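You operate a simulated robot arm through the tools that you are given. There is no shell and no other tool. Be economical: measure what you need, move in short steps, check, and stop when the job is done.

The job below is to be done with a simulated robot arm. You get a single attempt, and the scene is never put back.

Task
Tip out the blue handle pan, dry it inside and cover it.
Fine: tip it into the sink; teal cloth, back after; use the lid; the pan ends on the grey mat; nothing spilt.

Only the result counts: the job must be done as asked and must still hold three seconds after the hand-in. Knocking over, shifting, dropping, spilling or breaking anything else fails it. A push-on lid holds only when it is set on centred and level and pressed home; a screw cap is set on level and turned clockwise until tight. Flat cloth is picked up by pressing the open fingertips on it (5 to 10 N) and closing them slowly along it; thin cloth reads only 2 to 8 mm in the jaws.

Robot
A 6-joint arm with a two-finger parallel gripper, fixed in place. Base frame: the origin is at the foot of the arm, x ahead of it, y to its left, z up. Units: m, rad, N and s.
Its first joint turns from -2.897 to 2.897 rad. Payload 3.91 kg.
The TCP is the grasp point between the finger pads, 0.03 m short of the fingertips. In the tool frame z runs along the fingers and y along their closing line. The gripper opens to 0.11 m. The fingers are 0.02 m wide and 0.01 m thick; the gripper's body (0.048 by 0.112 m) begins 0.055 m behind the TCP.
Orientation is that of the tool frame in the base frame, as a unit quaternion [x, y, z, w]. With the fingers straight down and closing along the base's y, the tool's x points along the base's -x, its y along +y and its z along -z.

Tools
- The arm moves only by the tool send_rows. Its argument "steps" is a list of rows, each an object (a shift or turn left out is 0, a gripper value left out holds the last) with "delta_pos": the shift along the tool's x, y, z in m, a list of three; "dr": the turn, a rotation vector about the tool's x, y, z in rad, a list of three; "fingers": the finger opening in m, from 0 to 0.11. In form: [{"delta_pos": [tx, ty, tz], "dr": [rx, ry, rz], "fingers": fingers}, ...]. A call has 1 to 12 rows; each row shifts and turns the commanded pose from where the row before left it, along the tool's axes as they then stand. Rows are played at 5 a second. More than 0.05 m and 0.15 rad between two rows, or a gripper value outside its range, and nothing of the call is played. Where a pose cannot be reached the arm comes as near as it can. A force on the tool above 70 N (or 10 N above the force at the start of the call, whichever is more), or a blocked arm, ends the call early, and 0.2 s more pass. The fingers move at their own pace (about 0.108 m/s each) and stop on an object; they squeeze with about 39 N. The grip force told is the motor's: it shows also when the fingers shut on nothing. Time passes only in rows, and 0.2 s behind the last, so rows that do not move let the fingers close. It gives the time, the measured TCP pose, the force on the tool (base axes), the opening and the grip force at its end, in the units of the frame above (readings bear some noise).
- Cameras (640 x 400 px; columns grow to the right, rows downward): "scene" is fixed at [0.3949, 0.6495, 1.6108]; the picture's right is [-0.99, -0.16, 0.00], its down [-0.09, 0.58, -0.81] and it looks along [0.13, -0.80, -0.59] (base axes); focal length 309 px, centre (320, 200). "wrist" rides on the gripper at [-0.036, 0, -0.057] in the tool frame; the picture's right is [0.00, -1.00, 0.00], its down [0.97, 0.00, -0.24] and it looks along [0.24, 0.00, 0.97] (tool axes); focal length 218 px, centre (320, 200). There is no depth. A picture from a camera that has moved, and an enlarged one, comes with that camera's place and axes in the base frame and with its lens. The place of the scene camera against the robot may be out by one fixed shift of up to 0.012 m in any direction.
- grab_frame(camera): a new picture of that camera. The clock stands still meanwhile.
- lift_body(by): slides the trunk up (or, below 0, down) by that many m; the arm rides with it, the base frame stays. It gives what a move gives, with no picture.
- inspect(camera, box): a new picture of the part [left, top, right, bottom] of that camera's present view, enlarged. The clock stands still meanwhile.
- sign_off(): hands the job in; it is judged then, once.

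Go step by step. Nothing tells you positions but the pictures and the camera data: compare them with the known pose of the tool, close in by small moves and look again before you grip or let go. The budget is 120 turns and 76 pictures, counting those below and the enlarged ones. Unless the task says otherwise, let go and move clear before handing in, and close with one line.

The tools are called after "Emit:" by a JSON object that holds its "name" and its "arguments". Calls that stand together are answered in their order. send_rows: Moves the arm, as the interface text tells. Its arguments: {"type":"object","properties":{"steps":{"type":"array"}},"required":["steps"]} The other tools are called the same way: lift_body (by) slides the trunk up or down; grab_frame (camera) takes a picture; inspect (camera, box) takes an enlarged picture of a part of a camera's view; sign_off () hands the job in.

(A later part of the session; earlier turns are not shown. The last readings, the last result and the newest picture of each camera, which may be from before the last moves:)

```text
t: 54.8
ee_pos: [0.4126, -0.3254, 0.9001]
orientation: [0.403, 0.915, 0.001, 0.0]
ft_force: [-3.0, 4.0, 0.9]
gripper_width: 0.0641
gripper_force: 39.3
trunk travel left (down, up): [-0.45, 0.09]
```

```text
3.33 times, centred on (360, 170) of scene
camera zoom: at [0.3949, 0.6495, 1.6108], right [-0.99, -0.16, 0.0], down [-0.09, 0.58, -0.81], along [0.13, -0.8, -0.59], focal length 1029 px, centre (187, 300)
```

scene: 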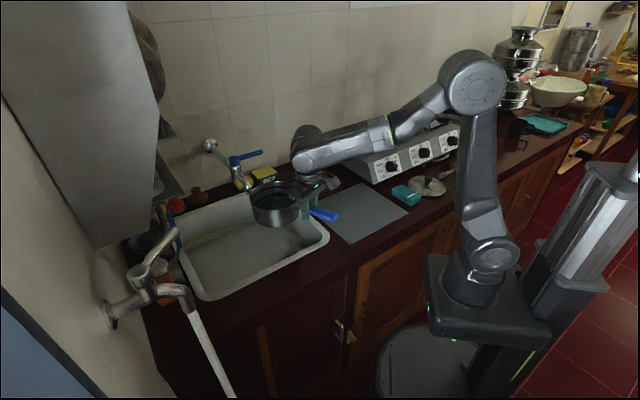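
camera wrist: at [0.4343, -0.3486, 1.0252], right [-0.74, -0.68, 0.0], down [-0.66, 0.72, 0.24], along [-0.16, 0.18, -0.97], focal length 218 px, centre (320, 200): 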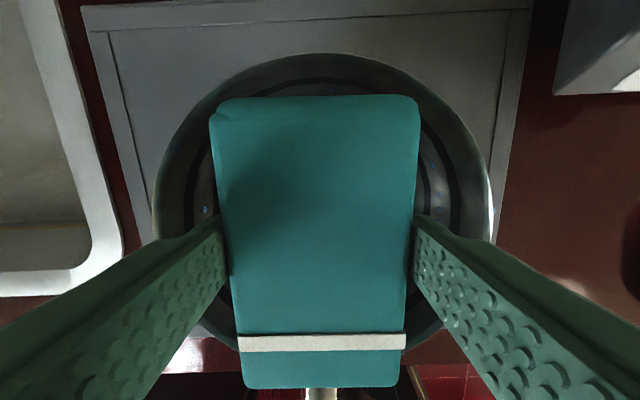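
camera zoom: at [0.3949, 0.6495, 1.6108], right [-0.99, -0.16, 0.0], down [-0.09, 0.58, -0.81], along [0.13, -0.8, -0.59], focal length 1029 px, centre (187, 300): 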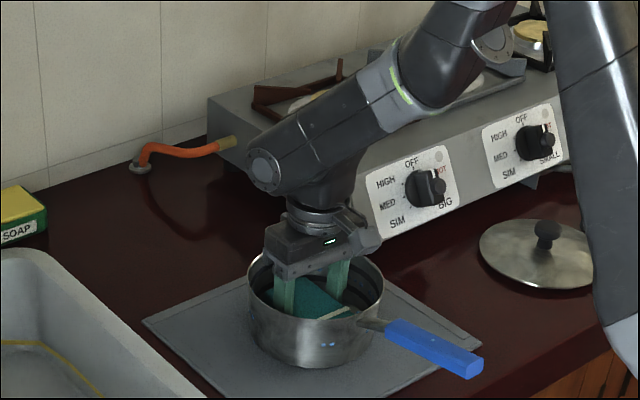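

The pan shifted a few millimetres and the contact has lightened. I'll press about 2 mm more and sweep the other quadrant with gentler strokes.

Emit:
{"name": "send_rows", "arguments": {"steps": [{"delta_pos": [0.004, 0, 0.001]}, {"delta_pos": [0, 0, 0.001]}, {"delta_pos": [0, -0.0009, 0], "dr": [0, 0, 0.14]}, {"delta_pos": [0, -0.0009, 0], "dr": [0, 0, 0.14]}, {"delta_pos": [0, -0.0009, 0], "dr": [0, 0, 0.14]}, {"delta_pos": [0, -0.0009, 0], "dr": [0, 0, 0.14]}, {"delta_pos": [0, -0.0009, 0], "dr": [0, 0, 0.14]}, {"delta_pos": [0, -0.0009, 0], "dr": [0, 0, 0.14]}]}}

Emit:
{"name": "send_rows", "arguments": {"steps": [{"delta_pos": [0, -0.0009, 0], "dr": [0, 0, 0.14]}, {"delta_pos": [0, -0.0009, 0], "dr": [0, 0, 0.14]}, {"delta_pos": [0, -0.0009, 0], "dr": [0, 0, 0.14]}, {"delta_pos": [0, -0.0009, 0], "dr": [0, 0, 0.14]}, {"delta_pos": [0, -0.0009, 0], "dr": [0, 0, 0.14]}, {"delta_pos": [0, 0.007, 0]}, {"delta_pos": [0, -0.007, 0]}, {"delta_pos": [0, -0.007, 0]}, {"delta_pos": [0, 0.007, 0]}]}}

Emit:
{"name": "inspect", "arguments": {"camera": "scene", "box": [280, 110, 440, 230]}}

```text
t: 56.6
ee_pos: [0.4055, -0.323, 0.9]
orientation: [0.741, 0.671, 0.001, 0.002]
ft_force: [3.3, -1.5, 29.6]
gripper_width: 0.0641
gripper_force: 38.9
trunk travel left (down, up): [-0.45, 0.09]
```

```text
t: 58.6
ee_pos: [0.4012, -0.3211, 0.8992]
orientation: [0.926, 0.377, 0.001, 0.0]
ft_force: [10.6, 2.9, 28.1]
gripper_width: 0.064
gripper_force: 39.0
trunk travel left (down, up): [-0.45, 0.09]
```

```text
3.33 times, centred on (360, 170) of scene
camera zoom: at [0.3949, 0.6495, 1.6108], right [-0.99, -0.16, 0.0], down [-0.09, 0.58, -0.81], along [0.13, -0.8, -0.59], focal length 1029 px, centre (187, 300)
```

zoom: 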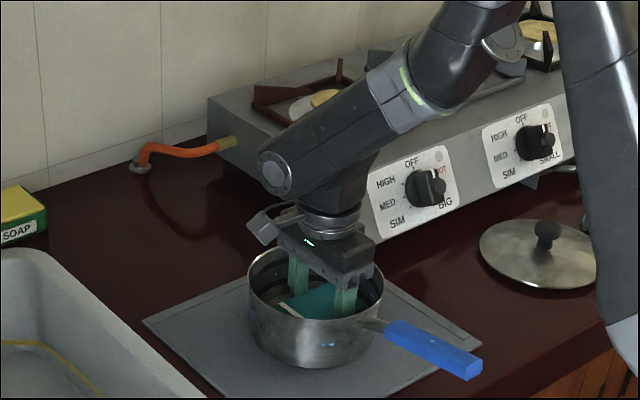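

The contact is now about 28 N, so I'll ease up, sweep back to the original heading and lift out to inspect the inside.

Emit:
{"name": "send_rows", "arguments": {"steps": [{"delta_pos": [0, 0, -0.001]}, {"delta_pos": [0, 0.0009, 0], "dr": [0, 0, -0.14]}, {"delta_pos": [0, 0.0009, 0], "dr": [0, 0, -0.14]}, {"delta_pos": [0, 0.0009, 0], "dr": [0, 0, -0.14]}, {"delta_pos": [0, 0.0009, 0], "dr": [0, 0, -0.14]}, {"delta_pos": [0, 0.0009, 0], "dr": [0, 0, -0.14]}, {"delta_pos": [0, 0.0009, 0], "dr": [0, 0, -0.14]}, {"delta_pos": [0, 0.0009, 0], "dr": [0, 0, -0.14]}, {"delta_pos": [0, 0.0009, 0], "dr": [0, 0, -0.14]}, {"delta_pos": [0, 0.0009, 0], "dr": [0, 0, -0.14]}, {"delta_pos": [0, 0.0009, 0], "dr": [0, 0, -0.14]}, {"delta_pos": [0, 0.0009, 0], "dr": [0, 0, -0.14]}]}}

Emit:
{"name": "send_rows", "arguments": {"steps": [{"delta_pos": [0, 0, -0.02]}, {"delta_pos": [0, 0, -0.03]}, {"delta_pos": [0, 0, -0.04]}, {"delta_pos": [0, 0, -0.045]}, {"delta_pos": [0.03, -0.03, 0]}, {"delta_pos": [0.03, -0.04, 0]}, {"delta_pos": [0, -0.04, 0]}, {}]}}

Emit:
{"name": "grab_frame", "arguments": {"camera": "wrist"}}

Emit:
{"name": "inspect", "arguments": {"camera": "scene", "box": [300, 160, 420, 240]}}

```text
t: 61.2
ee_pos: [0.4116, -0.3226, 0.9003]
orientation: [0.401, 0.916, 0.001, 0.0]
ft_force: [0.2, 1.6, 3.3]
gripper_width: 0.0641
gripper_force: 39.0
trunk travel left (down, up): [-0.45, 0.09]
```

```text
t: 63.0
ee_pos: [0.2881, -0.3552, 1.0344]
orientation: [0.403, 0.915, 0.001, 0.0]
ft_force: [-0.3, 0.2, -2.0]
gripper_width: 0.0638
gripper_force: 38.8
trunk travel left (down, up): [-0.45, 0.09]
```

```text
37 pictures are left
camera wrist: at [0.3131, -0.3816, 1.0927], right [-0.74, -0.68, 0.0], down [-0.66, 0.71, 0.24], along [-0.16, 0.18, -0.97], focal length 218 px, centre (320, 200)
```

wrist: 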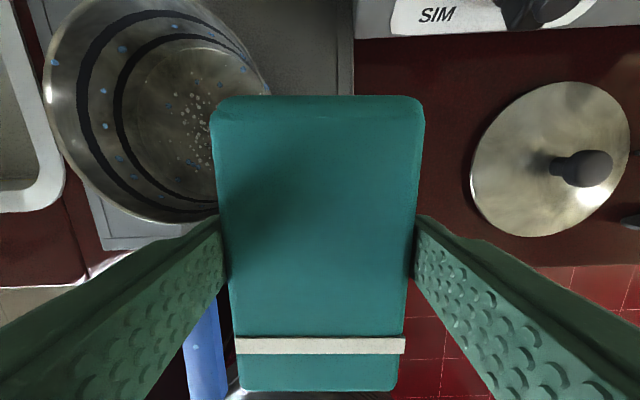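

```text
5.00 times, centred on (360, 200) of scene
camera zoom: at [0.3949, 0.6495, 1.6108], right [-0.99, -0.16, 0.0], down [-0.09, 0.58, -0.81], along [0.13, -0.8, -0.59], focal length 1544 px, centre (120, 200)
```

zoom: 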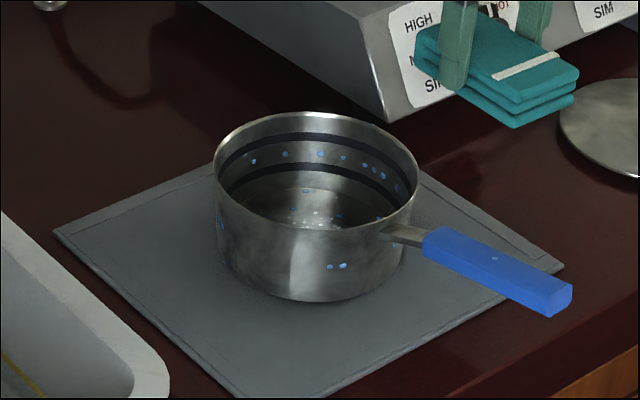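

I'll look at the droplets inside more closely.

Emit:
{"name": "inspect", "arguments": {"camera": "wrist", "box": [30, 0, 290, 230]}}

```text
1.74 times, centred on (160, 115) of wrist
camera zoom: at [0.3131, -0.3816, 1.0927], right [-0.74, -0.68, 0.0], down [-0.66, 0.71, 0.24], along [-0.16, 0.18, -0.97], focal length 380 px, centre (598, 348)
```

zoom: 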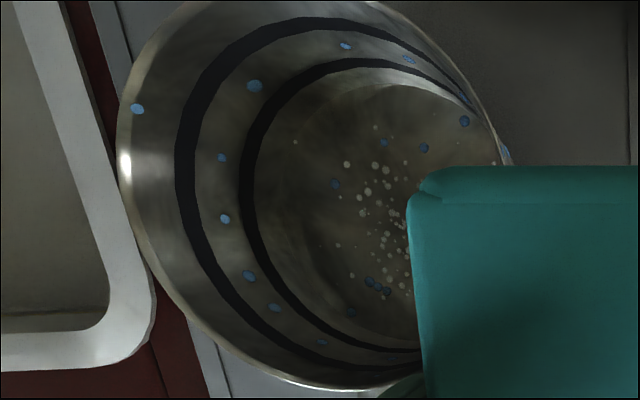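

Droplets remain on the floor and walls, so the flat cloth probably caught on the rounded bottom edge. I'll go back and tilt the cloth sideways so its long lower edge reaches the floor.

Emit:
{"name": "send_rows", "arguments": {"steps": [{"delta_pos": [-0.02, 0.037, 0]}, {"delta_pos": [-0.02, 0.037, 0]}, {"delta_pos": [-0.0174, 0.038, 0]}, {"dr": [-0.15, 0, 0]}, {"dr": [-0.15, 0, 0]}, {}]}}

```text
t: 64.4
ee_pos: [0.4119, -0.3204, 1.0358]
orientation: [0.399, 0.905, 0.139, 0.06]
ft_force: [0.8, 0.5, -0.5]
gripper_width: 0.0641
gripper_force: 39.0
trunk travel left (down, up): [-0.45, 0.09]
```

Emit:
{"name": "send_rows", "arguments": {"steps": [{"delta_pos": [0, -0.0118, 0.0382]}, {"delta_pos": [0, -0.0118, 0.0382]}, {"delta_pos": [0, -0.0074, 0.0239]}, {"delta_pos": [0, -0.003, 0.0095]}, {}]}}

Emit:
{"name": "send_rows", "arguments": {"steps": [{"delta_pos": [0, -0.0009, 0.0029]}, {"delta_pos": [0, -0.0009, 0.0029]}, {"delta_pos": [0, -0.0009, 0.0029]}, {}]}}

```text
t: 65.6
ee_pos: [0.4105, -0.3204, 0.9188]
orientation: [0.399, 0.905, 0.138, 0.059]
ft_force: [-3.1, 1.9, -0.2]
gripper_width: 0.064
gripper_force: 39.0
trunk travel left (down, up): [-0.45, 0.09]
```

```text
t: 66.6
ee_pos: [0.4105, -0.3194, 0.9101]
orientation: [0.398, 0.905, 0.138, 0.061]
ft_force: [-4.9, 1.3, 1.4]
gripper_width: 0.0639
gripper_force: 38.4
trunk travel left (down, up): [-0.45, 0.09]
```

Emit:
{"name": "send_rows", "arguments": {"steps": [{"delta_pos": [0, -0.003, -0.0009]}, {"delta_pos": [0, -0.0006, 0.0019]}, {"delta_pos": [0, -0.0006, 0.0019]}, {}]}}

Emit:
{"name": "send_rows", "arguments": {"steps": [{"delta_pos": [0, -0.0006, 0.0019]}, {"delta_pos": [0, -0.0006, 0.0019]}, {}]}}

```text
t: 67.6
ee_pos: [0.4086, -0.3225, 0.9071]
orientation: [0.399, 0.905, 0.137, 0.062]
ft_force: [1.9, -0.9, 11.4]
gripper_width: 0.0636
gripper_force: 38.9
trunk travel left (down, up): [-0.45, 0.09]
```

```text
t: 68.4
ee_pos: [0.4089, -0.321, 0.9046]
orientation: [0.398, 0.905, 0.137, 0.063]
ft_force: [13.4, 0.0, 43.0]
gripper_width: 0.0645
gripper_force: 38.7
trunk travel left (down, up): [-0.45, 0.09]
```

The tilted contact gives the same floor height as the flat one (about 0.8585), so the flat wipe did reach the floor. I'll ease off and sweep with the tilted edge too.

Emit:
{"name": "send_rows", "arguments": {"steps": [{"delta_pos": [0, 0.0009, -0.0028]}, {"delta_pos": [0, 0.0009, 0], "dr": [0, 0.041, -0.134]}, {"delta_pos": [0, 0.0009, 0], "dr": [0, 0.041, -0.134]}, {"delta_pos": [0, 0.0009, 0], "dr": [0, 0.041, -0.134]}, {"delta_pos": [0, 0.0009, 0], "dr": [0, 0.041, -0.134]}, {"delta_pos": [0, 0.0009, 0], "dr": [0, 0.041, -0.134]}, {"delta_pos": [0, 0.0009, 0], "dr": [0, 0.041, -0.134]}]}}

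Emit:
{"name": "send_rows", "arguments": {"steps": [{"delta_pos": [0, 0.0009, 0], "dr": [0, 0.041, -0.134]}, {"delta_pos": [0, 0.0009, 0], "dr": [0, 0.041, -0.134]}, {"delta_pos": [0, 0.0009, 0], "dr": [0, 0.041, -0.134]}, {"delta_pos": [0, 0.0009, 0], "dr": [0, 0.041, -0.134]}, {"delta_pos": [0, 0.0009, 0], "dr": [0, 0.041, -0.134]}, {"delta_pos": [0, 0.0009, 0], "dr": [0, 0.041, -0.134]}]}}

Emit:
{"name": "inspect", "arguments": {"camera": "scene", "box": [300, 160, 420, 240]}}

```text
t: 70.0
ee_pos: [0.4112, -0.3177, 0.9061]
orientation: [-0.006, 0.989, 0.15, 0.0]
ft_force: [0.4, -0.8, -0.8]
gripper_width: 0.0646
gripper_force: 39.5
trunk travel left (down, up): [-0.45, 0.09]
```

```text
t: 71.4
ee_pos: [0.4093, -0.3144, 0.9083]
orientation: [-0.41, 0.9, 0.136, -0.06]
ft_force: [-0.7, -0.4, 0.1]
gripper_width: 0.0644
gripper_force: 39.0
trunk travel left (down, up): [-0.45, 0.09]
```

```text
5.00 times, centred on (360, 200) of scene
camera zoom: at [0.3949, 0.6495, 1.6108], right [-0.99, -0.16, 0.0], down [-0.09, 0.58, -0.81], along [0.13, -0.8, -0.59], focal length 1544 px, centre (120, 200)
```

zoom: 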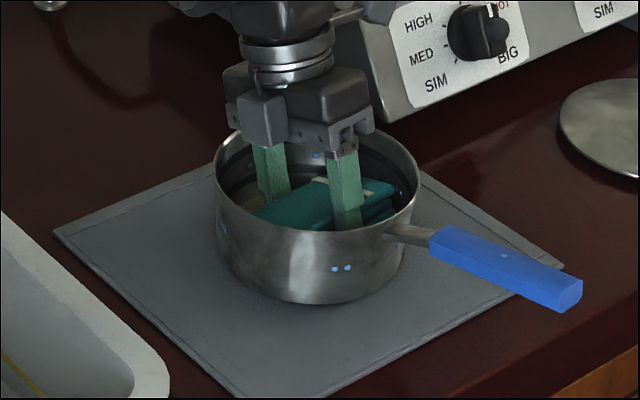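

The dots also show on the handle and outside, so they look like part of the pan's finish and can't tell me if it's dry. I'll level the cloth and wipe the walls with its end at a higher band, sweeping around.

Emit:
{"name": "send_rows", "arguments": {"steps": [{"delta_pos": [0, 0, -0.012]}, {"dr": [0.15, 0, 0]}, {"dr": [0.15, 0, 0]}, {}, {"delta_pos": [0.005, 0, 0]}, {"delta_pos": [0.005, 0, 0]}, {}]}}

Emit:
{"name": "send_rows", "arguments": {"steps": [{"delta_pos": [0, 0.0006, 0], "dr": [0, 0, 0.14]}, {"delta_pos": [0, 0.0006, 0], "dr": [0, 0, 0.14]}, {"delta_pos": [0, 0.0006, 0], "dr": [0, 0, 0.14]}, {"delta_pos": [0, 0.0006, 0], "dr": [0, 0, 0.14]}, {"delta_pos": [0, 0.0006, 0], "dr": [0, 0, 0.14]}, {"delta_pos": [0, 0.0006, 0], "dr": [0, 0, 0.14]}, {"delta_pos": [0, 0.0006, 0], "dr": [0, 0, 0.14]}, {"delta_pos": [0, 0.0006, 0], "dr": [0, 0, 0.14]}, {"delta_pos": [0, 0.0006, 0], "dr": [0, 0, 0.14]}, {"delta_pos": [0, 0.0006, 0], "dr": [0, 0, 0.14]}, {"delta_pos": [0, 0.0006, 0], "dr": [0, 0, 0.14]}, {"delta_pos": [0, 0.0006, 0], "dr": [0, 0, 0.14]}]}}

Emit:
{"name": "inspect", "arguments": {"camera": "scene", "box": [300, 160, 420, 240]}}

```text
t: 73.0
ee_pos: [0.405, -0.3226, 0.9202]
orientation: [-0.414, 0.91, 0.0, 0.004]
ft_force: [1.7, 2.7, 0.1]
gripper_width: 0.0642
gripper_force: 39.0
trunk travel left (down, up): [-0.45, 0.09]
```

```text
t: 75.6
ee_pos: [0.4053, -0.3166, 0.9196]
orientation: [0.403, 0.915, 0.002, 0.001]
ft_force: [-0.4, -2.1, -0.2]
gripper_width: 0.0641
gripper_force: 39.4
trunk travel left (down, up): [-0.45, 0.09]
```

```text
5.00 times, centred on (360, 200) of scene
camera zoom: at [0.3949, 0.6495, 1.6108], right [-0.99, -0.16, 0.0], down [-0.09, 0.58, -0.81], along [0.13, -0.8, -0.59], focal length 1544 px, centre (120, 200)
```

zoom: 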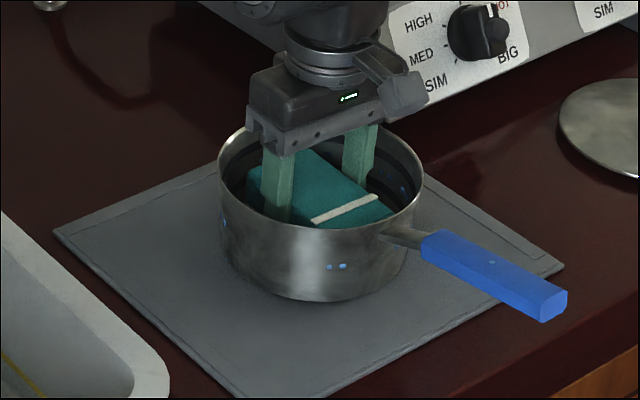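

There is light wall contact and the pan is stable. I'll finish this half, then switch to the cloth's other end for the opposite walls.

Emit:
{"name": "send_rows", "arguments": {"steps": [{"delta_pos": [0, 0.0006, 0], "dr": [0, 0, 0.14]}, {"delta_pos": [0, 0.0006, 0], "dr": [0, 0, 0.14]}, {"delta_pos": [0, 0.0006, 0], "dr": [0, 0, 0.14]}, {"delta_pos": [0, 0.0006, 0], "dr": [0, 0, 0.14]}, {"delta_pos": [0, 0.0006, 0], "dr": [0, 0, 0.14]}, {"delta_pos": [0, 0.0006, 0], "dr": [0, 0, 0.14]}, {"delta_pos": [0, 0.0006, 0], "dr": [0, 0, 0.14]}, {"delta_pos": [0, 0.0006, 0], "dr": [0, 0, 0.14]}, {"delta_pos": [0, 0.0006, 0], "dr": [0, 0, 0.14]}, {"delta_pos": [0, 0.0006, 0], "dr": [0, 0, 0.14]}, {"delta_pos": [-0.01, 0, 0]}, {"delta_pos": [-0.01, 0, 0]}]}}

Emit:
{"name": "send_rows", "arguments": {"steps": [{"delta_pos": [0, 0.0022, 0], "dr": [0, 0, -0.14]}, {"delta_pos": [0, 0.0022, 0], "dr": [0, 0, -0.14]}, {"delta_pos": [0, 0.0022, 0], "dr": [0, 0, -0.14]}, {"delta_pos": [0, 0.0022, 0], "dr": [0, 0, -0.14]}, {"delta_pos": [0, 0.0022, 0], "dr": [0, 0, -0.14]}, {"delta_pos": [0, 0.0022, 0], "dr": [0, 0, -0.14]}, {"delta_pos": [0, 0.0022, 0], "dr": [0, 0, -0.14]}, {"delta_pos": [0, 0.0022, 0], "dr": [0, 0, -0.14]}, {"delta_pos": [0, 0.0022, 0], "dr": [0, 0, -0.14]}, {"delta_pos": [0, 0.0022, 0], "dr": [0, 0, -0.14]}, {"delta_pos": [0, 0.0022, 0], "dr": [0, 0, -0.14]}]}}

Emit:
{"name": "send_rows", "arguments": {"steps": [{"delta_pos": [0, 0.0022, 0], "dr": [0, 0, -0.14]}, {"delta_pos": [0, 0.0022, 0], "dr": [0, 0, -0.14]}, {"delta_pos": [0, 0.0022, 0], "dr": [0, 0, -0.14]}, {"delta_pos": [0, 0.0022, 0], "dr": [0, 0, -0.14]}, {"delta_pos": [0, 0.0022, 0], "dr": [0, 0, -0.14]}, {"delta_pos": [0, 0.0022, 0], "dr": [0, 0, -0.14]}, {"delta_pos": [0, 0.0022, 0], "dr": [0, 0, -0.14]}, {"delta_pos": [0, 0.0022, 0], "dr": [0, 0, -0.14]}, {"delta_pos": [0, 0.0022, 0], "dr": [0, 0, -0.14]}, {"delta_pos": [0, 0.0022, 0], "dr": [0, 0, -0.14]}, {"delta_pos": [0, 0.0022, 0], "dr": [0, 0, -0.14]}]}}

Emit:
{"name": "inspect", "arguments": {"camera": "scene", "box": [300, 160, 420, 240]}}

```text
t: 78.2
ee_pos: [0.3976, -0.3312, 0.9207]
orientation: [0.897, 0.441, 0.003, 0.001]
ft_force: [1.1, 1.0, -1.7]
gripper_width: 0.0641
gripper_force: 39.1
trunk travel left (down, up): [-0.45, 0.09]
```

```text
t: 80.6
ee_pos: [0.4188, -0.3302, 0.9196]
orientation: [0.335, 0.942, 0.003, 0.003]
ft_force: [-0.9, 1.5, 0.3]
gripper_width: 0.064
gripper_force: 39.5
trunk travel left (down, up): [-0.45, 0.09]
```

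```text
t: 83.0
ee_pos: [0.4198, -0.3094, 0.9202]
orientation: [-0.415, 0.91, 0.0, 0.004]
ft_force: [-0.7, -1.9, 0.0]
gripper_width: 0.0639
gripper_force: 39.2
trunk travel left (down, up): [-0.45, 0.09]
```

```text
5.00 times, centred on (360, 200) of scene
camera zoom: at [0.3949, 0.6495, 1.6108], right [-0.99, -0.16, 0.0], down [-0.09, 0.58, -0.81], along [0.13, -0.8, -0.59], focal length 1544 px, centre (120, 200)
```

zoom: 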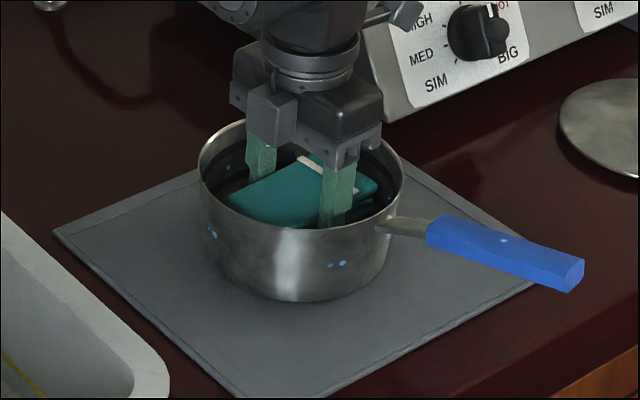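

The pan has slid about 1 cm left but is still well on the mat. I'll lift the cloth out, square the wrist and look inside again.

Emit:
{"name": "send_rows", "arguments": {"steps": [{"delta_pos": [0.012, 0, -0.02]}, {"delta_pos": [0, 0, -0.04]}, {"delta_pos": [0, 0, -0.04]}, {"delta_pos": [0, 0, -0.04], "dr": [0, 0, 0.15]}, {"dr": [0, 0, 0.15]}, {"dr": [0, 0, 0.15]}, {"dr": [0, 0, 0.15]}, {"dr": [0, 0, 0.15]}, {"dr": [0, 0, 0.15]}, {"dr": [0, 0, 0.15]}, {"dr": [0, 0, 0.15]}, {"dr": [0, 0, 0.15]}]}}

Emit:
{"name": "send_rows", "arguments": {"steps": [{"dr": [0, 0, 0.15]}, {"dr": [0, 0, 0.15]}, {"delta_pos": [0.03, -0.03, 0], "dr": [0, 0, 0.033]}, {"delta_pos": [0.03, -0.04, 0]}, {"delta_pos": [0, -0.04, 0]}, {}]}}

Emit:
{"name": "inspect", "arguments": {"camera": "wrist", "box": [0, 0, 290, 250]}}

Emit:
{"name": "inspect", "arguments": {"camera": "scene", "box": [300, 160, 420, 240]}}

```text
t: 85.6
ee_pos: [0.4097, -0.3182, 1.0595]
orientation: [0.246, 0.969, 0.002, 0.003]
ft_force: [-0.7, -0.1, -0.3]
gripper_width: 0.0639
gripper_force: 39.4
trunk travel left (down, up): [-0.45, 0.09]
```

```text
t: 87.0
ee_pos: [0.2912, -0.3509, 1.0605]
orientation: [0.403, 0.915, 0.002, 0.002]
ft_force: [0.5, -0.2, 0.0]
gripper_width: 0.0642
gripper_force: 38.9
trunk travel left (down, up): [-0.45, 0.09]
```

```text
1.60 times, centred on (145, 125) of wrist
camera zoom: at [0.3151, -0.3781, 1.1186], right [-0.74, -0.68, -0.01], down [-0.66, 0.71, 0.24], along [-0.16, 0.18, -0.97], focal length 349 px, centre (600, 320)
```

zoom: 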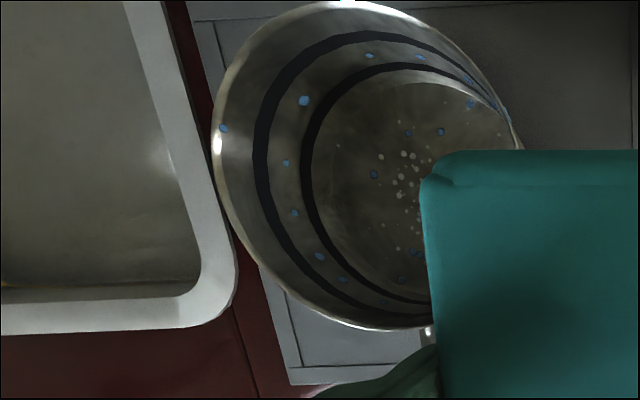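

```text
5.00 times, centred on (360, 200) of scene
camera zoom: at [0.3949, 0.6495, 1.6108], right [-0.99, -0.16, 0.0], down [-0.09, 0.58, -0.81], along [0.13, -0.8, -0.59], focal length 1544 px, centre (120, 200)
```

zoom: 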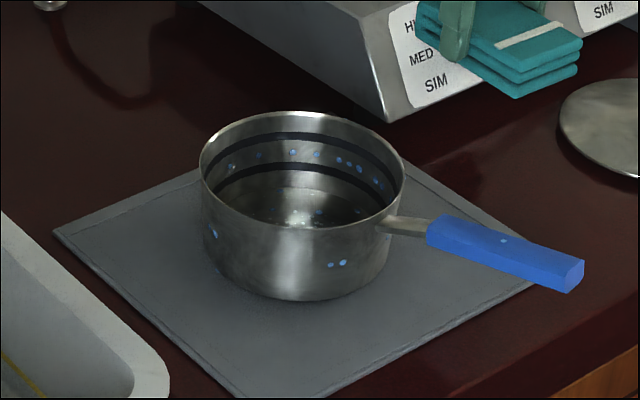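

The blue dots haven't changed, which fits decoration. The white specks in the centre may be residual water, so I'll shift aside for an unobstructed view of the floor.

Emit:
{"name": "send_rows", "arguments": {"steps": [{"delta_pos": [0.0, -0.03, -0.03]}, {"delta_pos": [0.0, -0.03, -0.03]}, {}]}}

Emit:
{"name": "inspect", "arguments": {"camera": "wrist", "box": [30, 0, 230, 150]}}

```text
t: 87.8
ee_pos: [0.2436, -0.3928, 1.1208]
orientation: [0.403, 0.915, 0.003, 0.002]
ft_force: [0.0, 0.5, -0.8]
gripper_width: 0.0641
gripper_force: 38.9
trunk travel left (down, up): [-0.45, 0.09]
```

```text
2.67 times, centred on (130, 75) of wrist
camera zoom: at [0.2688, -0.4196, 1.178], right [-0.74, -0.68, -0.01], down [-0.66, 0.71, 0.24], along [-0.16, 0.18, -0.97], focal length 582 px, centre (827, 533)
```

zoom: 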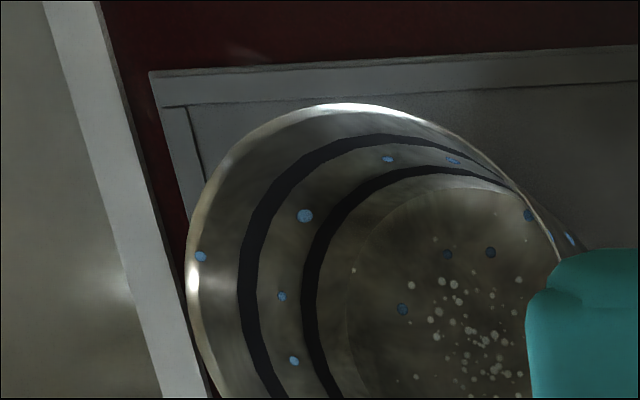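

The white specks remain in the centre, and I can't be sure the flat cloth touched there if its corners rode on a rounded edge. I'll pitch the cloth steeply so its short end edge works like a squeegee on the floor.

Emit:
{"name": "send_rows", "arguments": {"steps": [{"delta_pos": [-0.01, 0.035, 0]}, {"delta_pos": [-0.015, 0.036, 0.01]}, {"delta_pos": [-0.015, 0.036, 0.01]}, {"delta_pos": [-0.015, 0.036, 0.01]}, {"delta_pos": [-0.014, 0.035, 0]}, {"dr": [0, -0.15, 0]}, {"dr": [0, -0.15, 0]}, {"dr": [0, -0.15, 0]}, {"dr": [0, -0.15, 0]}, {"dr": [0, -0.15, 0]}, {"dr": [0, -0.15, 0]}, {}]}}

Emit:
{"name": "inspect", "arguments": {"camera": "scene", "box": [280, 110, 440, 230]}}

Emit:
{"name": "grab_frame", "arguments": {"camera": "wrist"}}

```text
t: 90.4
ee_pos: [0.4329, -0.3296, 1.1052]
orientation: [0.372, 0.828, -0.172, 0.382]
ft_force: [-0.2, -0.1, 0.9]
gripper_width: 0.064
gripper_force: 38.9
out of reach, approached as far as the arm can: row 11
trunk travel left (down, up): [-0.45, 0.09]
```

```text
3.33 times, centred on (360, 170) of scene
camera zoom: at [0.3949, 0.6495, 1.6108], right [-0.99, -0.16, 0.0], down [-0.09, 0.58, -0.81], along [0.13, -0.8, -0.59], focal length 1029 px, centre (187, 300)
```

zoom: 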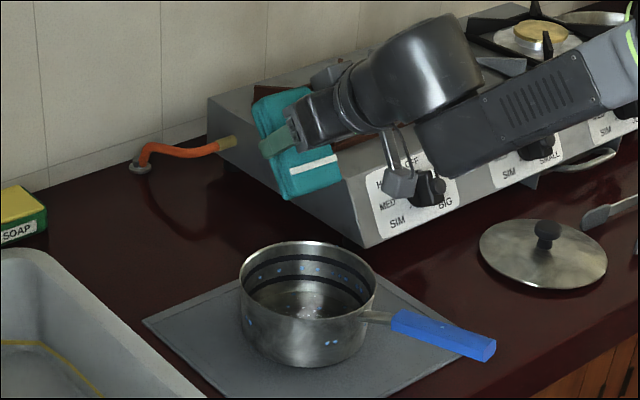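

```text
27 pictures are left
camera wrist: at [0.4204, -0.3139, 1.1706], right [-0.75, -0.66, 0.0], down [-0.54, 0.61, -0.58], along [0.38, -0.44, -0.81], focal length 218 px, centre (320, 200)
```

wrist: 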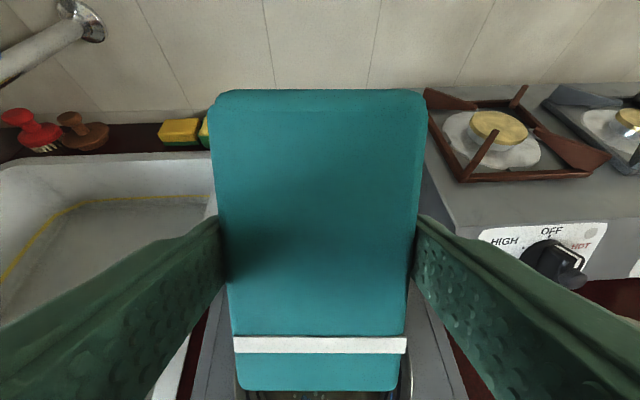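

The steep pitch is just within reach. Before lowering, I'll check where the forearm is relative to the stove and lid.

Emit:
{"name": "grab_frame", "arguments": {"camera": "scene"}}

```text
26 pictures are left
```

scene: 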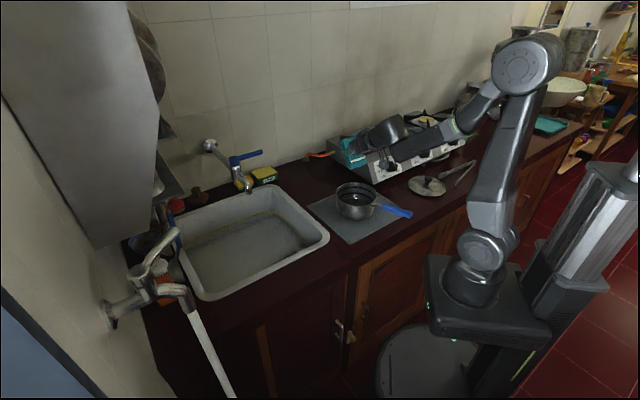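

The forearm slopes up away from the counter, so there's room. I'll descend toward the pan in this pitched pose.

Emit:
{"name": "send_rows", "arguments": {"steps": [{"delta_pos": [0.008, -0.004, -0.0095]}, {"delta_pos": [0.0304, 0, 0.026]}, {"delta_pos": [0.0304, 0, 0.026]}, {"delta_pos": [0.0304, 0, 0.026]}, {"delta_pos": [0.0152, 0, 0.013]}, {}]}}

Emit:
{"name": "inspect", "arguments": {"camera": "scene", "box": [280, 110, 440, 230]}}

```text
t: 91.8
ee_pos: [0.4732, -0.3059, 0.995]
orientation: [0.365, 0.817, -0.18, 0.408]
ft_force: [4.3, 6.5, 77.7]
gripper_width: 0.0644
gripper_force: 39.3
out of reach, approached as far as the arm can: row 1, 2, 3, 4, 5
trunk travel left (down, up): [-0.45, 0.09]
```

```text
3.33 times, centred on (360, 170) of scene
camera zoom: at [0.3949, 0.6495, 1.6108], right [-0.99, -0.16, 0.0], down [-0.09, 0.58, -0.81], along [0.13, -0.8, -0.59], focal length 1029 px, centre (187, 300)
```

zoom: 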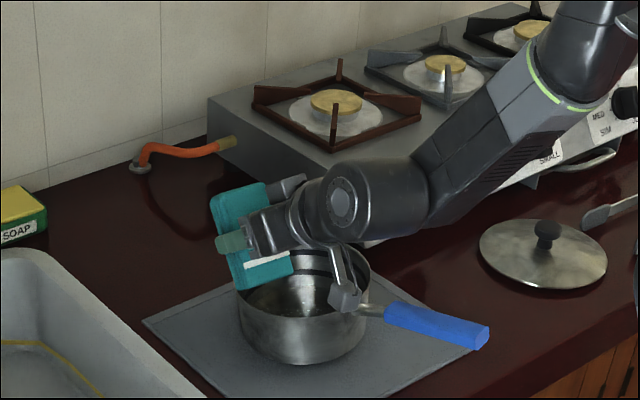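

Contact: the hardware on the back of the gripper is touching the pan rim, and this pose is out of reach. I'm backing straight up.

Emit:
{"name": "send_rows", "arguments": {"steps": [{"delta_pos": [-0.0304, 0, -0.026]}, {"delta_pos": [-0.0304, 0, -0.026]}, {"delta_pos": [-0.0304, 0, -0.026]}, {}, {"dr": [0, 0.15, 0]}, {"dr": [0, 0.15, 0]}, {"dr": [0, 0.15, 0]}, {}]}}

Emit:
{"name": "inspect", "arguments": {"camera": "scene", "box": [280, 110, 440, 230]}}

```text
t: 93.6
ee_pos: [0.4668, -0.3058, 1.1085]
orientation: [0.396, 0.884, -0.102, 0.226]
ft_force: [0.2, -0.1, -0.2]
gripper_width: 0.0641
gripper_force: 38.7
out of reach, approached as far as the arm can: row 5
trunk travel left (down, up): [-0.45, 0.09]
```

```text
3.33 times, centred on (360, 170) of scene
camera zoom: at [0.3949, 0.6495, 1.6108], right [-0.99, -0.16, 0.0], down [-0.09, 0.58, -0.81], along [0.13, -0.8, -0.59], focal length 1029 px, centre (187, 300)
```

zoom: 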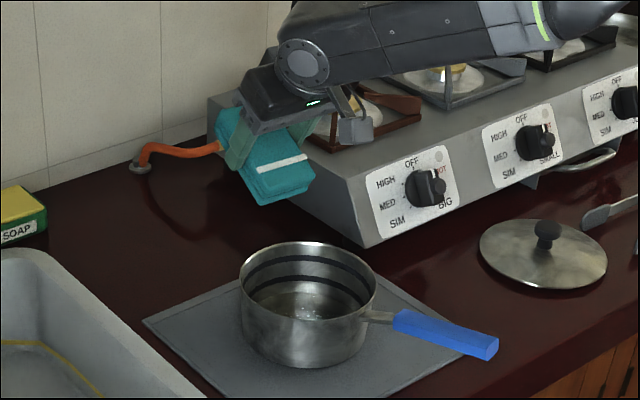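

The pan is intact, and the blue droplets have now disappeared both inside and out. I'll look closer to confirm.

Emit:
{"name": "inspect", "arguments": {"camera": "scene", "box": [320, 175, 410, 235]}}

```text
6.67 times, centred on (365, 205) of scene
camera zoom: at [0.3949, 0.6495, 1.6108], right [-0.99, -0.16, 0.0], down [-0.09, 0.58, -0.81], along [0.13, -0.8, -0.59], focal length 2058 px, centre (20, 167)
```

zoom: 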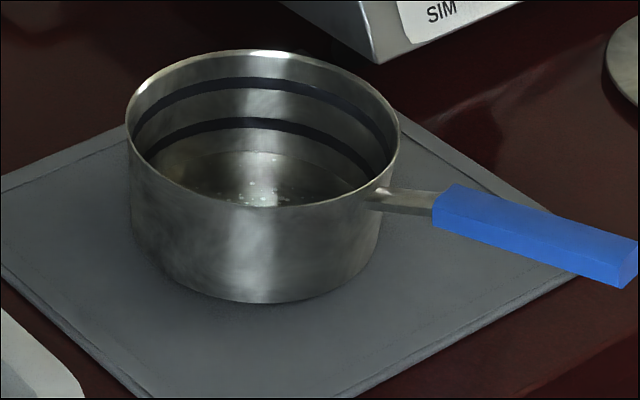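

All the blue droplet markers, including those on the handle, are gone, so the pan now appears dry. I'll level the wrist, move aside and check the floor specks once more from above.

Emit:
{"name": "send_rows", "arguments": {"steps": [{"dr": [0, 0.15, 0]}, {"dr": [0, 0.15, 0]}, {"dr": [0, 0.15, 0]}, {"dr": [0, 0.05, 0]}, {"delta_pos": [0.02, -0.04, 0]}, {"delta_pos": [0.02, -0.045, 0]}, {"delta_pos": [0.02, -0.045, 0]}, {"delta_pos": [0.01, -0.045, 0]}, {"delta_pos": [0, -0.045, 0]}, {}]}}

Emit:
{"name": "grab_frame", "arguments": {"camera": "wrist"}}

```text
t: 95.8
ee_pos: [0.258, -0.3988, 1.1107]
orientation: [0.409, 0.912, -0.001, 0.001]
ft_force: [0.1, -0.5, -0.1]
gripper_width: 0.0642
gripper_force: 39.1
trunk travel left (down, up): [-0.45, 0.09]
```

```text
22 pictures are left
camera wrist: at [0.2827, -0.4262, 1.1674], right [-0.75, -0.67, 0.0], down [-0.65, 0.72, 0.24], along [-0.16, 0.18, -0.97], focal length 218 px, centre (320, 200)
```

wrist: 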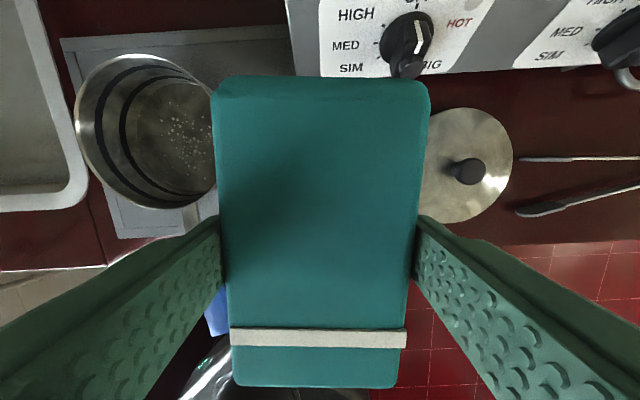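

The floor-height readings agreed between both wipes, so the cloth did rub the floor and the pale specks are surface texture. I'll return the cloth to its exact spot, allowing for the 5 mm it slid in the grip.

Emit:
{"name": "send_rows", "arguments": {"steps": [{"delta_pos": [0.002, -0.027, 0], "dr": [0, 0, -0.0137]}, {"delta_pos": [0.002, -0.028, 0]}, {"delta_pos": [0, 0, 0.045]}, {"delta_pos": [0, 0, 0.045]}, {"delta_pos": [0, 0, 0.045]}, {"delta_pos": [0, 0, 0.04]}, {"delta_pos": [0, 0, 0.025]}, {}]}}

Emit:
{"name": "grab_frame", "arguments": {"camera": "wrist"}}

Emit:
{"name": "inspect", "arguments": {"camera": "scene", "box": [350, 130, 470, 220]}}

```text
t: 97.6
ee_pos: [0.2132, -0.435, 0.908]
orientation: [0.402, 0.916, -0.001, 0.001]
ft_force: [0.9, 0.3, -0.1]
gripper_width: 0.0641
gripper_force: 39.4
trunk travel left (down, up): [-0.45, 0.09]
```

```text
21 pictures are left
camera wrist: at [0.2379, -0.4615, 0.9653], right [-0.74, -0.68, 0.0], down [-0.66, 0.72, 0.24], along [-0.16, 0.17, -0.97], focal length 218 px, centre (320, 200)
```

wrist: 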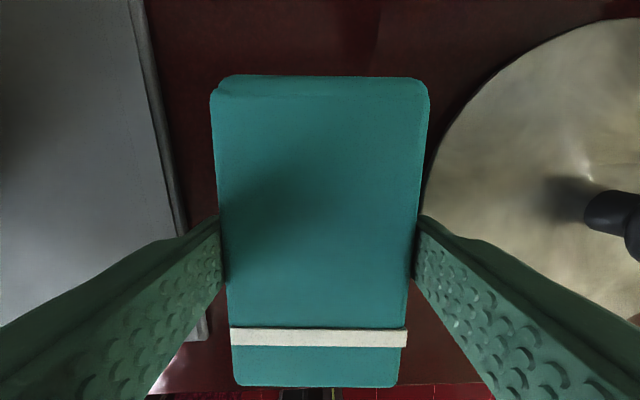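

```text
4.44 times, centred on (410, 175) of scene
camera zoom: at [0.3949, 0.6495, 1.6108], right [-0.99, -0.16, 0.0], down [-0.09, 0.58, -0.81], along [0.13, -0.8, -0.59], focal length 1372 px, centre (-80, 311)
```

zoom: 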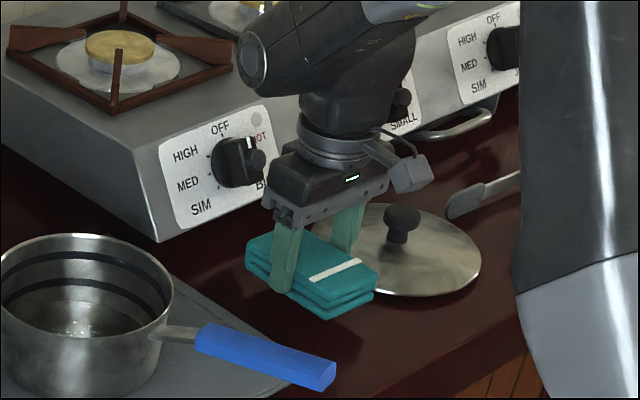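

The cloth is lined up with its spot and the lid hasn't moved. I'll lower it the last bit and check the contact before letting go.

Emit:
{"name": "send_rows", "arguments": {"steps": [{"delta_pos": [0, 0.0025, 0.01]}, {"delta_pos": [0, 0, 0.006]}, {"delta_pos": [0, 0, 0.003]}, {}]}}

```text
t: 98.6
ee_pos: [0.2161, -0.4336, 0.891]
orientation: [0.403, 0.915, -0.002, 0.001]
ft_force: [0.3, 0.4, -0.2]
gripper_width: 0.064
gripper_force: 39.0
trunk travel left (down, up): [-0.45, 0.09]
```

Emit:
{"name": "send_rows", "arguments": {"steps": [{"delta_pos": [0, 0, 0.002]}, {"delta_pos": [0, 0, 0.002]}, {}]}}

```text
t: 99.4
ee_pos: [0.2145, -0.4333, 0.8888]
orientation: [0.401, 0.916, -0.003, 0.002]
ft_force: [-0.1, -0.7, 18.7]
gripper_width: 0.0643
gripper_force: 38.4
trunk travel left (down, up): [-0.45, 0.09]
```

The cloth is on the counter. I'll ease off, open just enough to clear the lid, and lift away.

Emit:
{"name": "send_rows", "arguments": {"steps": [{"delta_pos": [0, 0, -0.0015]}, {"fingers": 0.076}, {}, {}, {"delta_pos": [0, 0, -0.03]}, {"delta_pos": [0, 0, -0.045]}, {"delta_pos": [0, 0, -0.045]}, {"delta_pos": [0, 0, -0.045]}, {"delta_pos": [0, 0, -0.03]}, {}]}}

Emit:
{"name": "grab_frame", "arguments": {"camera": "wrist"}}

Emit:
{"name": "inspect", "arguments": {"camera": "scene", "box": [300, 140, 480, 250]}}

```text
t: 101.6
ee_pos: [0.2165, -0.4324, 1.0826]
orientation: [0.402, 0.916, -0.001, 0.002]
ft_force: [-0.4, -0.1, -0.3]
gripper_width: 0.0757
gripper_force: 0.0
trunk travel left (down, up): [-0.45, 0.09]
```

```text
19 pictures are left
camera wrist: at [0.2412, -0.458, 1.1402], right [-0.74, -0.68, 0.0], down [-0.66, 0.72, 0.24], along [-0.16, 0.17, -0.97], focal length 218 px, centre (320, 200)
```

wrist: 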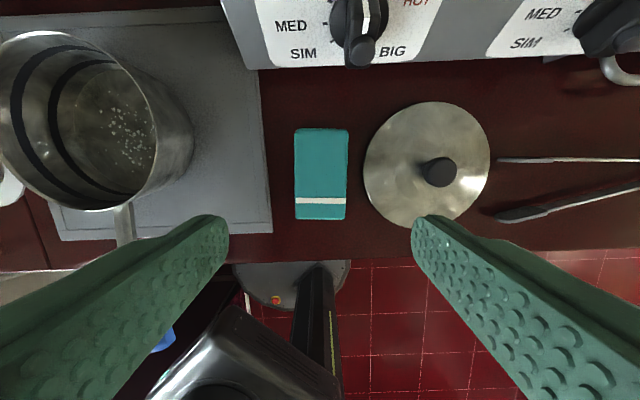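

```text
3.56 times, centred on (390, 195) of scene
camera zoom: at [0.3949, 0.6495, 1.6108], right [-0.99, -0.16, 0.0], down [-0.09, 0.58, -0.81], along [0.13, -0.8, -0.59], focal length 1098 px, centre (71, 218)
```

zoom: 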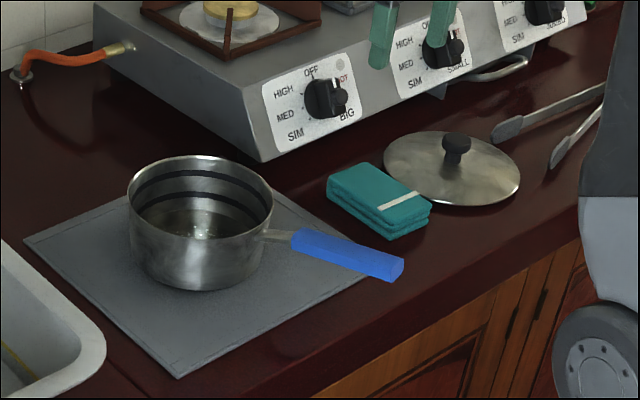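

The cloth is back in place. Next I'll hover over the lid's knob.

Emit:
{"name": "send_rows", "arguments": {"steps": [{"delta_pos": [-0.002, -0.035, 0]}, {"delta_pos": [-0.003, -0.035, 0]}, {"delta_pos": [-0.003, -0.035, 0]}, {"delta_pos": [-0.002, -0.032, 0]}, {"delta_pos": [0, 0, 0.04], "fingers": 0.06}, {"delta_pos": [0, 0, 0.04]}, {}]}}

Emit:
{"name": "grab_frame", "arguments": {"camera": "wrist"}}

Emit:
{"name": "inspect", "arguments": {"camera": "scene", "box": [370, 110, 490, 210]}}

```text
t: 103.2
ee_pos: [0.1197, -0.5325, 1.002]
orientation: [0.402, 0.915, -0.001, 0.001]
ft_force: [0.0, -0.1, 0.1]
gripper_width: 0.06
gripper_force: 0.0
trunk travel left (down, up): [-0.45, 0.09]
```

```text
17 pictures are left
camera wrist: at [0.1457, -0.5588, 1.0602], right [-0.74, -0.68, 0.0], down [-0.66, 0.72, 0.24], along [-0.16, 0.17, -0.97], focal length 218 px, centre (320, 200)
```

wrist: 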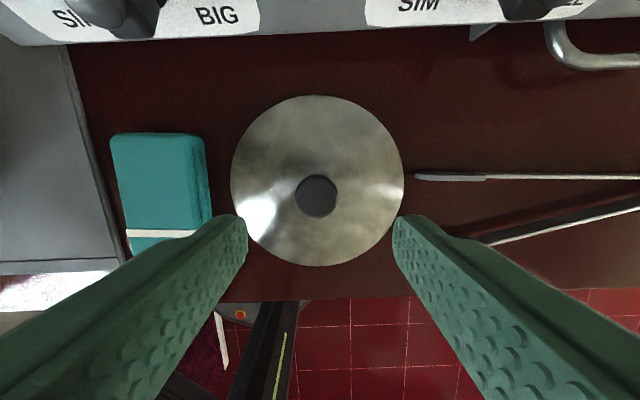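

```text
4.00 times, centred on (430, 160) of scene
camera zoom: at [0.3949, 0.6495, 1.6108], right [-0.99, -0.16, 0.0], down [-0.09, 0.58, -0.81], along [0.13, -0.8, -0.59], focal length 1235 px, centre (-120, 360)
```

zoom: 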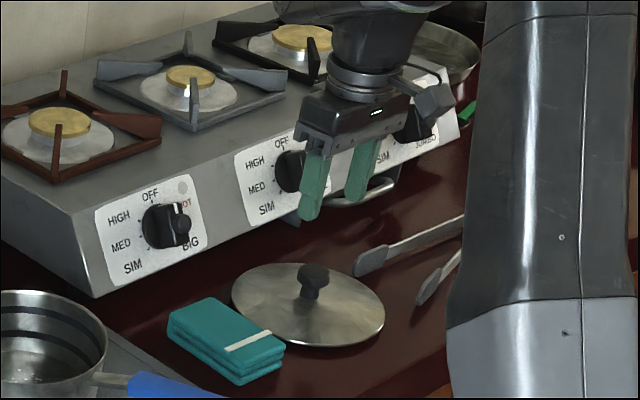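

The knob is centred between the fingers. I'll lower around it in guarded steps.

Emit:
{"name": "send_rows", "arguments": {"steps": [{"delta_pos": [0, 0.003, 0.035]}, {"delta_pos": [0, 0, 0.035]}, {"delta_pos": [0, 0, 0.02]}, {}]}}

Emit:
{"name": "inspect", "arguments": {"camera": "scene", "box": [390, 130, 470, 200]}}

Emit:
{"name": "grab_frame", "arguments": {"camera": "wrist"}}

```text
t: 104.2
ee_pos: [0.1243, -0.5319, 0.9107]
orientation: [0.402, 0.916, -0.001, 0.002]
ft_force: [-0.4, 0.1, 0.3]
gripper_width: 0.0601
gripper_force: 0.1
trunk travel left (down, up): [-0.45, 0.09]
```

```text
5.71 times, centred on (430, 165) of scene
camera zoom: at [0.3949, 0.6495, 1.6108], right [-0.99, -0.16, 0.0], down [-0.09, 0.58, -0.81], along [0.13, -0.8, -0.59], focal length 1764 px, centre (-309, 400)
```

zoom: 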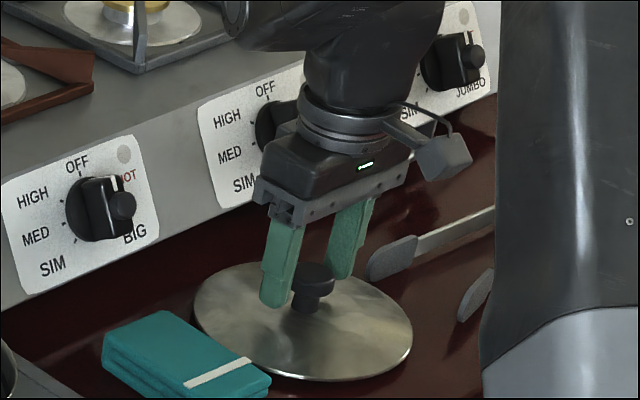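

```text
14 pictures are left
camera wrist: at [0.1488, -0.5581, 0.9691], right [-0.74, -0.68, 0.0], down [-0.66, 0.72, 0.24], along [-0.16, 0.17, -0.97], focal length 218 px, centre (320, 200)
```

wrist: 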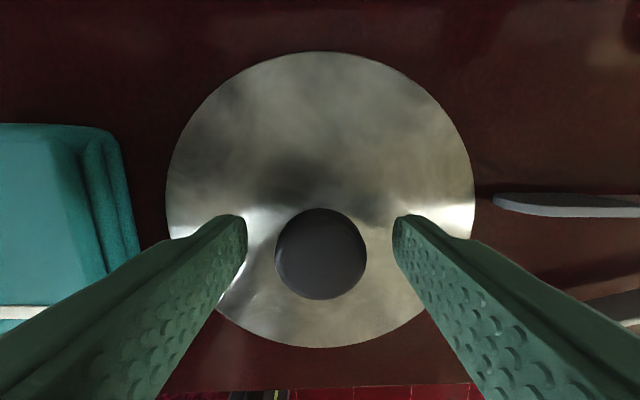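

The knob's head is centred, with its top at about 0.897. I'll lower 6 mm and close on it.

Emit:
{"name": "send_rows", "arguments": {"steps": [{"delta_pos": [0.0005, 0, 0.006]}, {}, {"fingers": 0.045}, {"fingers": 0.0}, {}, {}]}}

Emit:
{"name": "send_rows", "arguments": {"steps": [{"delta_pos": [0, 0, -0.015]}, {"delta_pos": [0, 0, -0.03]}, {"delta_pos": [0, 0, -0.04]}, {"delta_pos": [0, 0, -0.045]}, {"delta_pos": [0, 0, -0.045]}, {}]}}

Emit:
{"name": "grab_frame", "arguments": {"camera": "wrist"}}

```text
t: 105.6
ee_pos: [0.124, -0.5322, 0.9064]
orientation: [0.402, 0.916, -0.001, 0.002]
ft_force: [-0.6, -0.3, -0.2]
gripper_width: 0.0327
gripper_force: 39.2
trunk travel left (down, up): [-0.45, 0.09]
```

```text
t: 107.0
ee_pos: [0.1223, -0.53, 1.0837]
orientation: [0.402, 0.916, -0.001, 0.0]
ft_force: [-0.2, -0.2, -0.7]
gripper_width: 0.0327
gripper_force: 38.7
trunk travel left (down, up): [-0.45, 0.09]
```

```text
13 pictures are left
camera wrist: at [0.1482, -0.5559, 1.1405], right [-0.74, -0.68, 0.0], down [-0.66, 0.72, 0.24], along [-0.16, 0.17, -0.97], focal length 218 px, centre (320, 200)
```

wrist: 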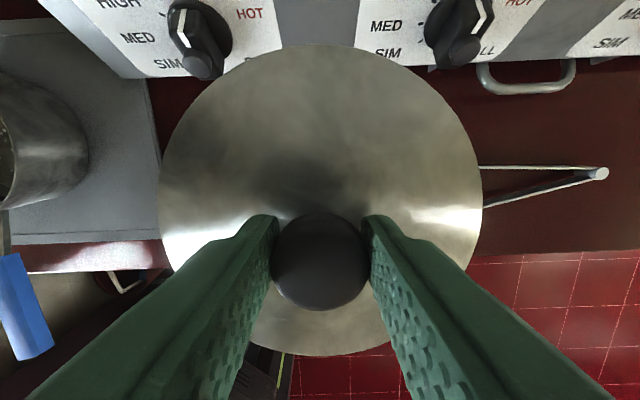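

The lid is held level by its knob. I'll move partway toward the pan so it shows unobstructed beside the lid, to fix its exact centre.

Emit:
{"name": "send_rows", "arguments": {"steps": [{"delta_pos": [-0.005, 0.03, -0.01]}, {"delta_pos": [-0.005, 0.04, -0.01]}, {"delta_pos": [-0.005, 0.03, -0.01]}, {}, {}]}}

Emit:
{"name": "inspect", "arguments": {"camera": "wrist", "box": [0, 30, 200, 230]}}

Emit:
{"name": "inspect", "arguments": {"camera": "scene", "box": [320, 170, 420, 240]}}

```text
t: 108.2
ee_pos: [0.2047, -0.4738, 1.1107]
orientation: [0.402, 0.916, -0.001, 0.001]
ft_force: [-0.5, -0.5, -0.5]
gripper_width: 0.0328
gripper_force: 38.8
trunk travel left (down, up): [-0.45, 0.09]
```

```text
2.00 times, centred on (100, 130) of wrist
camera zoom: at [0.2308, -0.5006, 1.1693], right [-0.74, -0.68, 0.0], down [-0.66, 0.72, 0.24], along [-0.16, 0.17, -0.97], focal length 436 px, centre (760, 340)
```

zoom: 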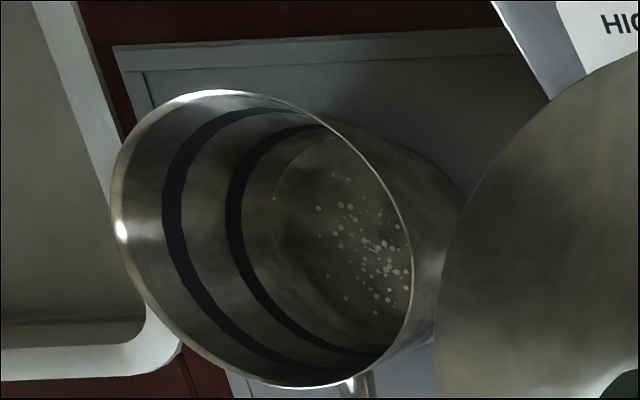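

```text
5.71 times, centred on (370, 205) of scene
camera zoom: at [0.3949, 0.6495, 1.6108], right [-0.99, -0.16, 0.0], down [-0.09, 0.58, -0.81], along [0.13, -0.8, -0.59], focal length 1764 px, centre (34, 171)
```

zoom: 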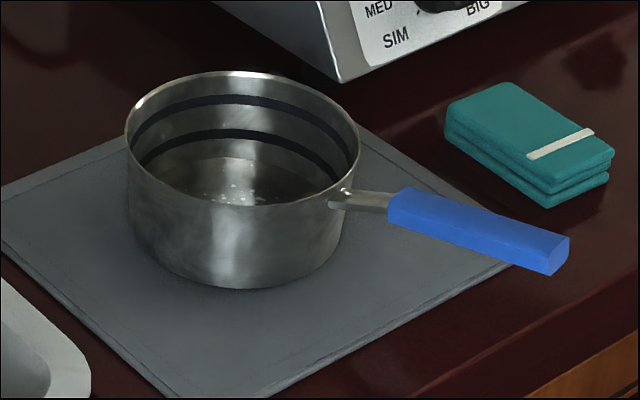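

Best estimate puts the pan centre near counter-frame (0.515, 0.090). I'll bring the lid above the pan and compare the two ellipses in the scene view before lowering.

Emit:
{"name": "send_rows", "arguments": {"steps": [{"delta_pos": [-0.004, 0.035, 0]}, {"delta_pos": [-0.005, 0.045, 0]}, {"delta_pos": [-0.005, 0.045, 0]}, {"delta_pos": [-0.005, 0.045, 0]}, {"delta_pos": [-0.005, 0.045, 0]}, {"delta_pos": [-0.0054, 0.0444, 0]}, {}, {"delta_pos": [0, 0, 0.04]}, {"delta_pos": [0, 0, 0.04]}, {"delta_pos": [0, 0, 0.025]}, {}, {}]}}

Emit:
{"name": "inspect", "arguments": {"camera": "scene", "box": [320, 150, 420, 220]}}

Emit:
{"name": "grab_frame", "arguments": {"camera": "wrist"}}

```text
t: 110.8
ee_pos: [0.4163, -0.3195, 1.007]
orientation: [0.402, 0.916, -0.001, 0.001]
ft_force: [0.6, -0.3, -0.6]
gripper_width: 0.0326
gripper_force: 39.2
trunk travel left (down, up): [-0.45, 0.09]
```

```text
5.71 times, centred on (370, 185) of scene
camera zoom: at [0.3949, 0.6495, 1.6108], right [-0.99, -0.16, 0.0], down [-0.09, 0.58, -0.81], along [0.13, -0.8, -0.59], focal length 1764 px, centre (34, 286)
```

zoom: 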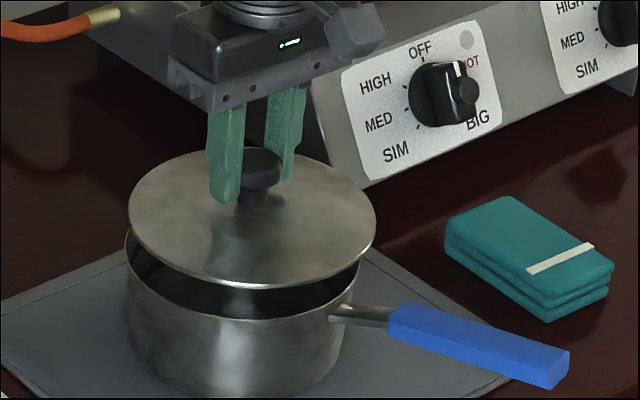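

```text
9 pictures are left
camera wrist: at [0.441, -0.3466, 1.0637], right [-0.74, -0.68, 0.0], down [-0.66, 0.72, 0.24], along [-0.16, 0.17, -0.97], focal length 218 px, centre (320, 200)
```

wrist: 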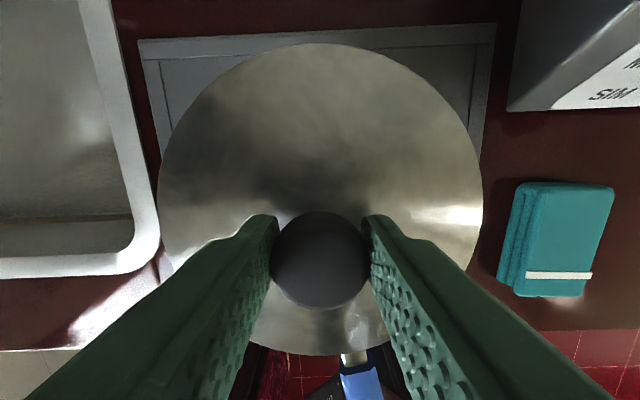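

The lid is nearly over the pan; the ellipses show it about 3.5 mm too far right. I'll correct that, lower to roughly 1 cm above the rim and compare again.

Emit:
{"name": "send_rows", "arguments": {"steps": [{"delta_pos": [0, 0.0035, 0.009]}, {"delta_pos": [0, 0, 0.009]}, {}, {}]}}

Emit:
{"name": "inspect", "arguments": {"camera": "scene", "box": [320, 160, 400, 230]}}

```text
t: 111.8
ee_pos: [0.4185, -0.3178, 0.9884]
orientation: [0.402, 0.915, -0.002, 0.001]
ft_force: [-0.5, 0.0, -0.7]
gripper_width: 0.0326
gripper_force: 38.7
trunk travel left (down, up): [-0.45, 0.09]
```

```text
5.71 times, centred on (360, 195) of scene
camera zoom: at [0.3949, 0.6495, 1.6108], right [-0.99, -0.16, 0.0], down [-0.09, 0.58, -0.81], along [0.13, -0.8, -0.59], focal length 1764 px, centre (91, 229)
```

zoom: 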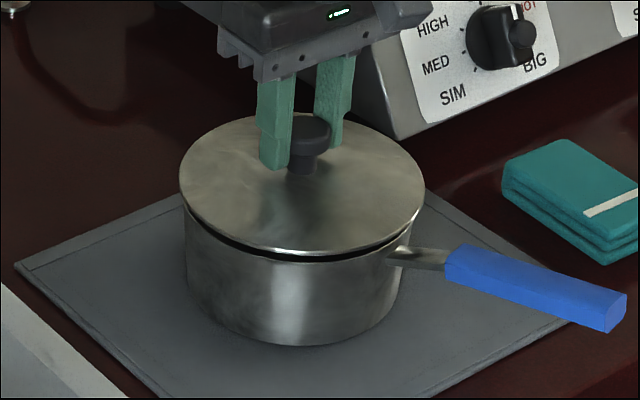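

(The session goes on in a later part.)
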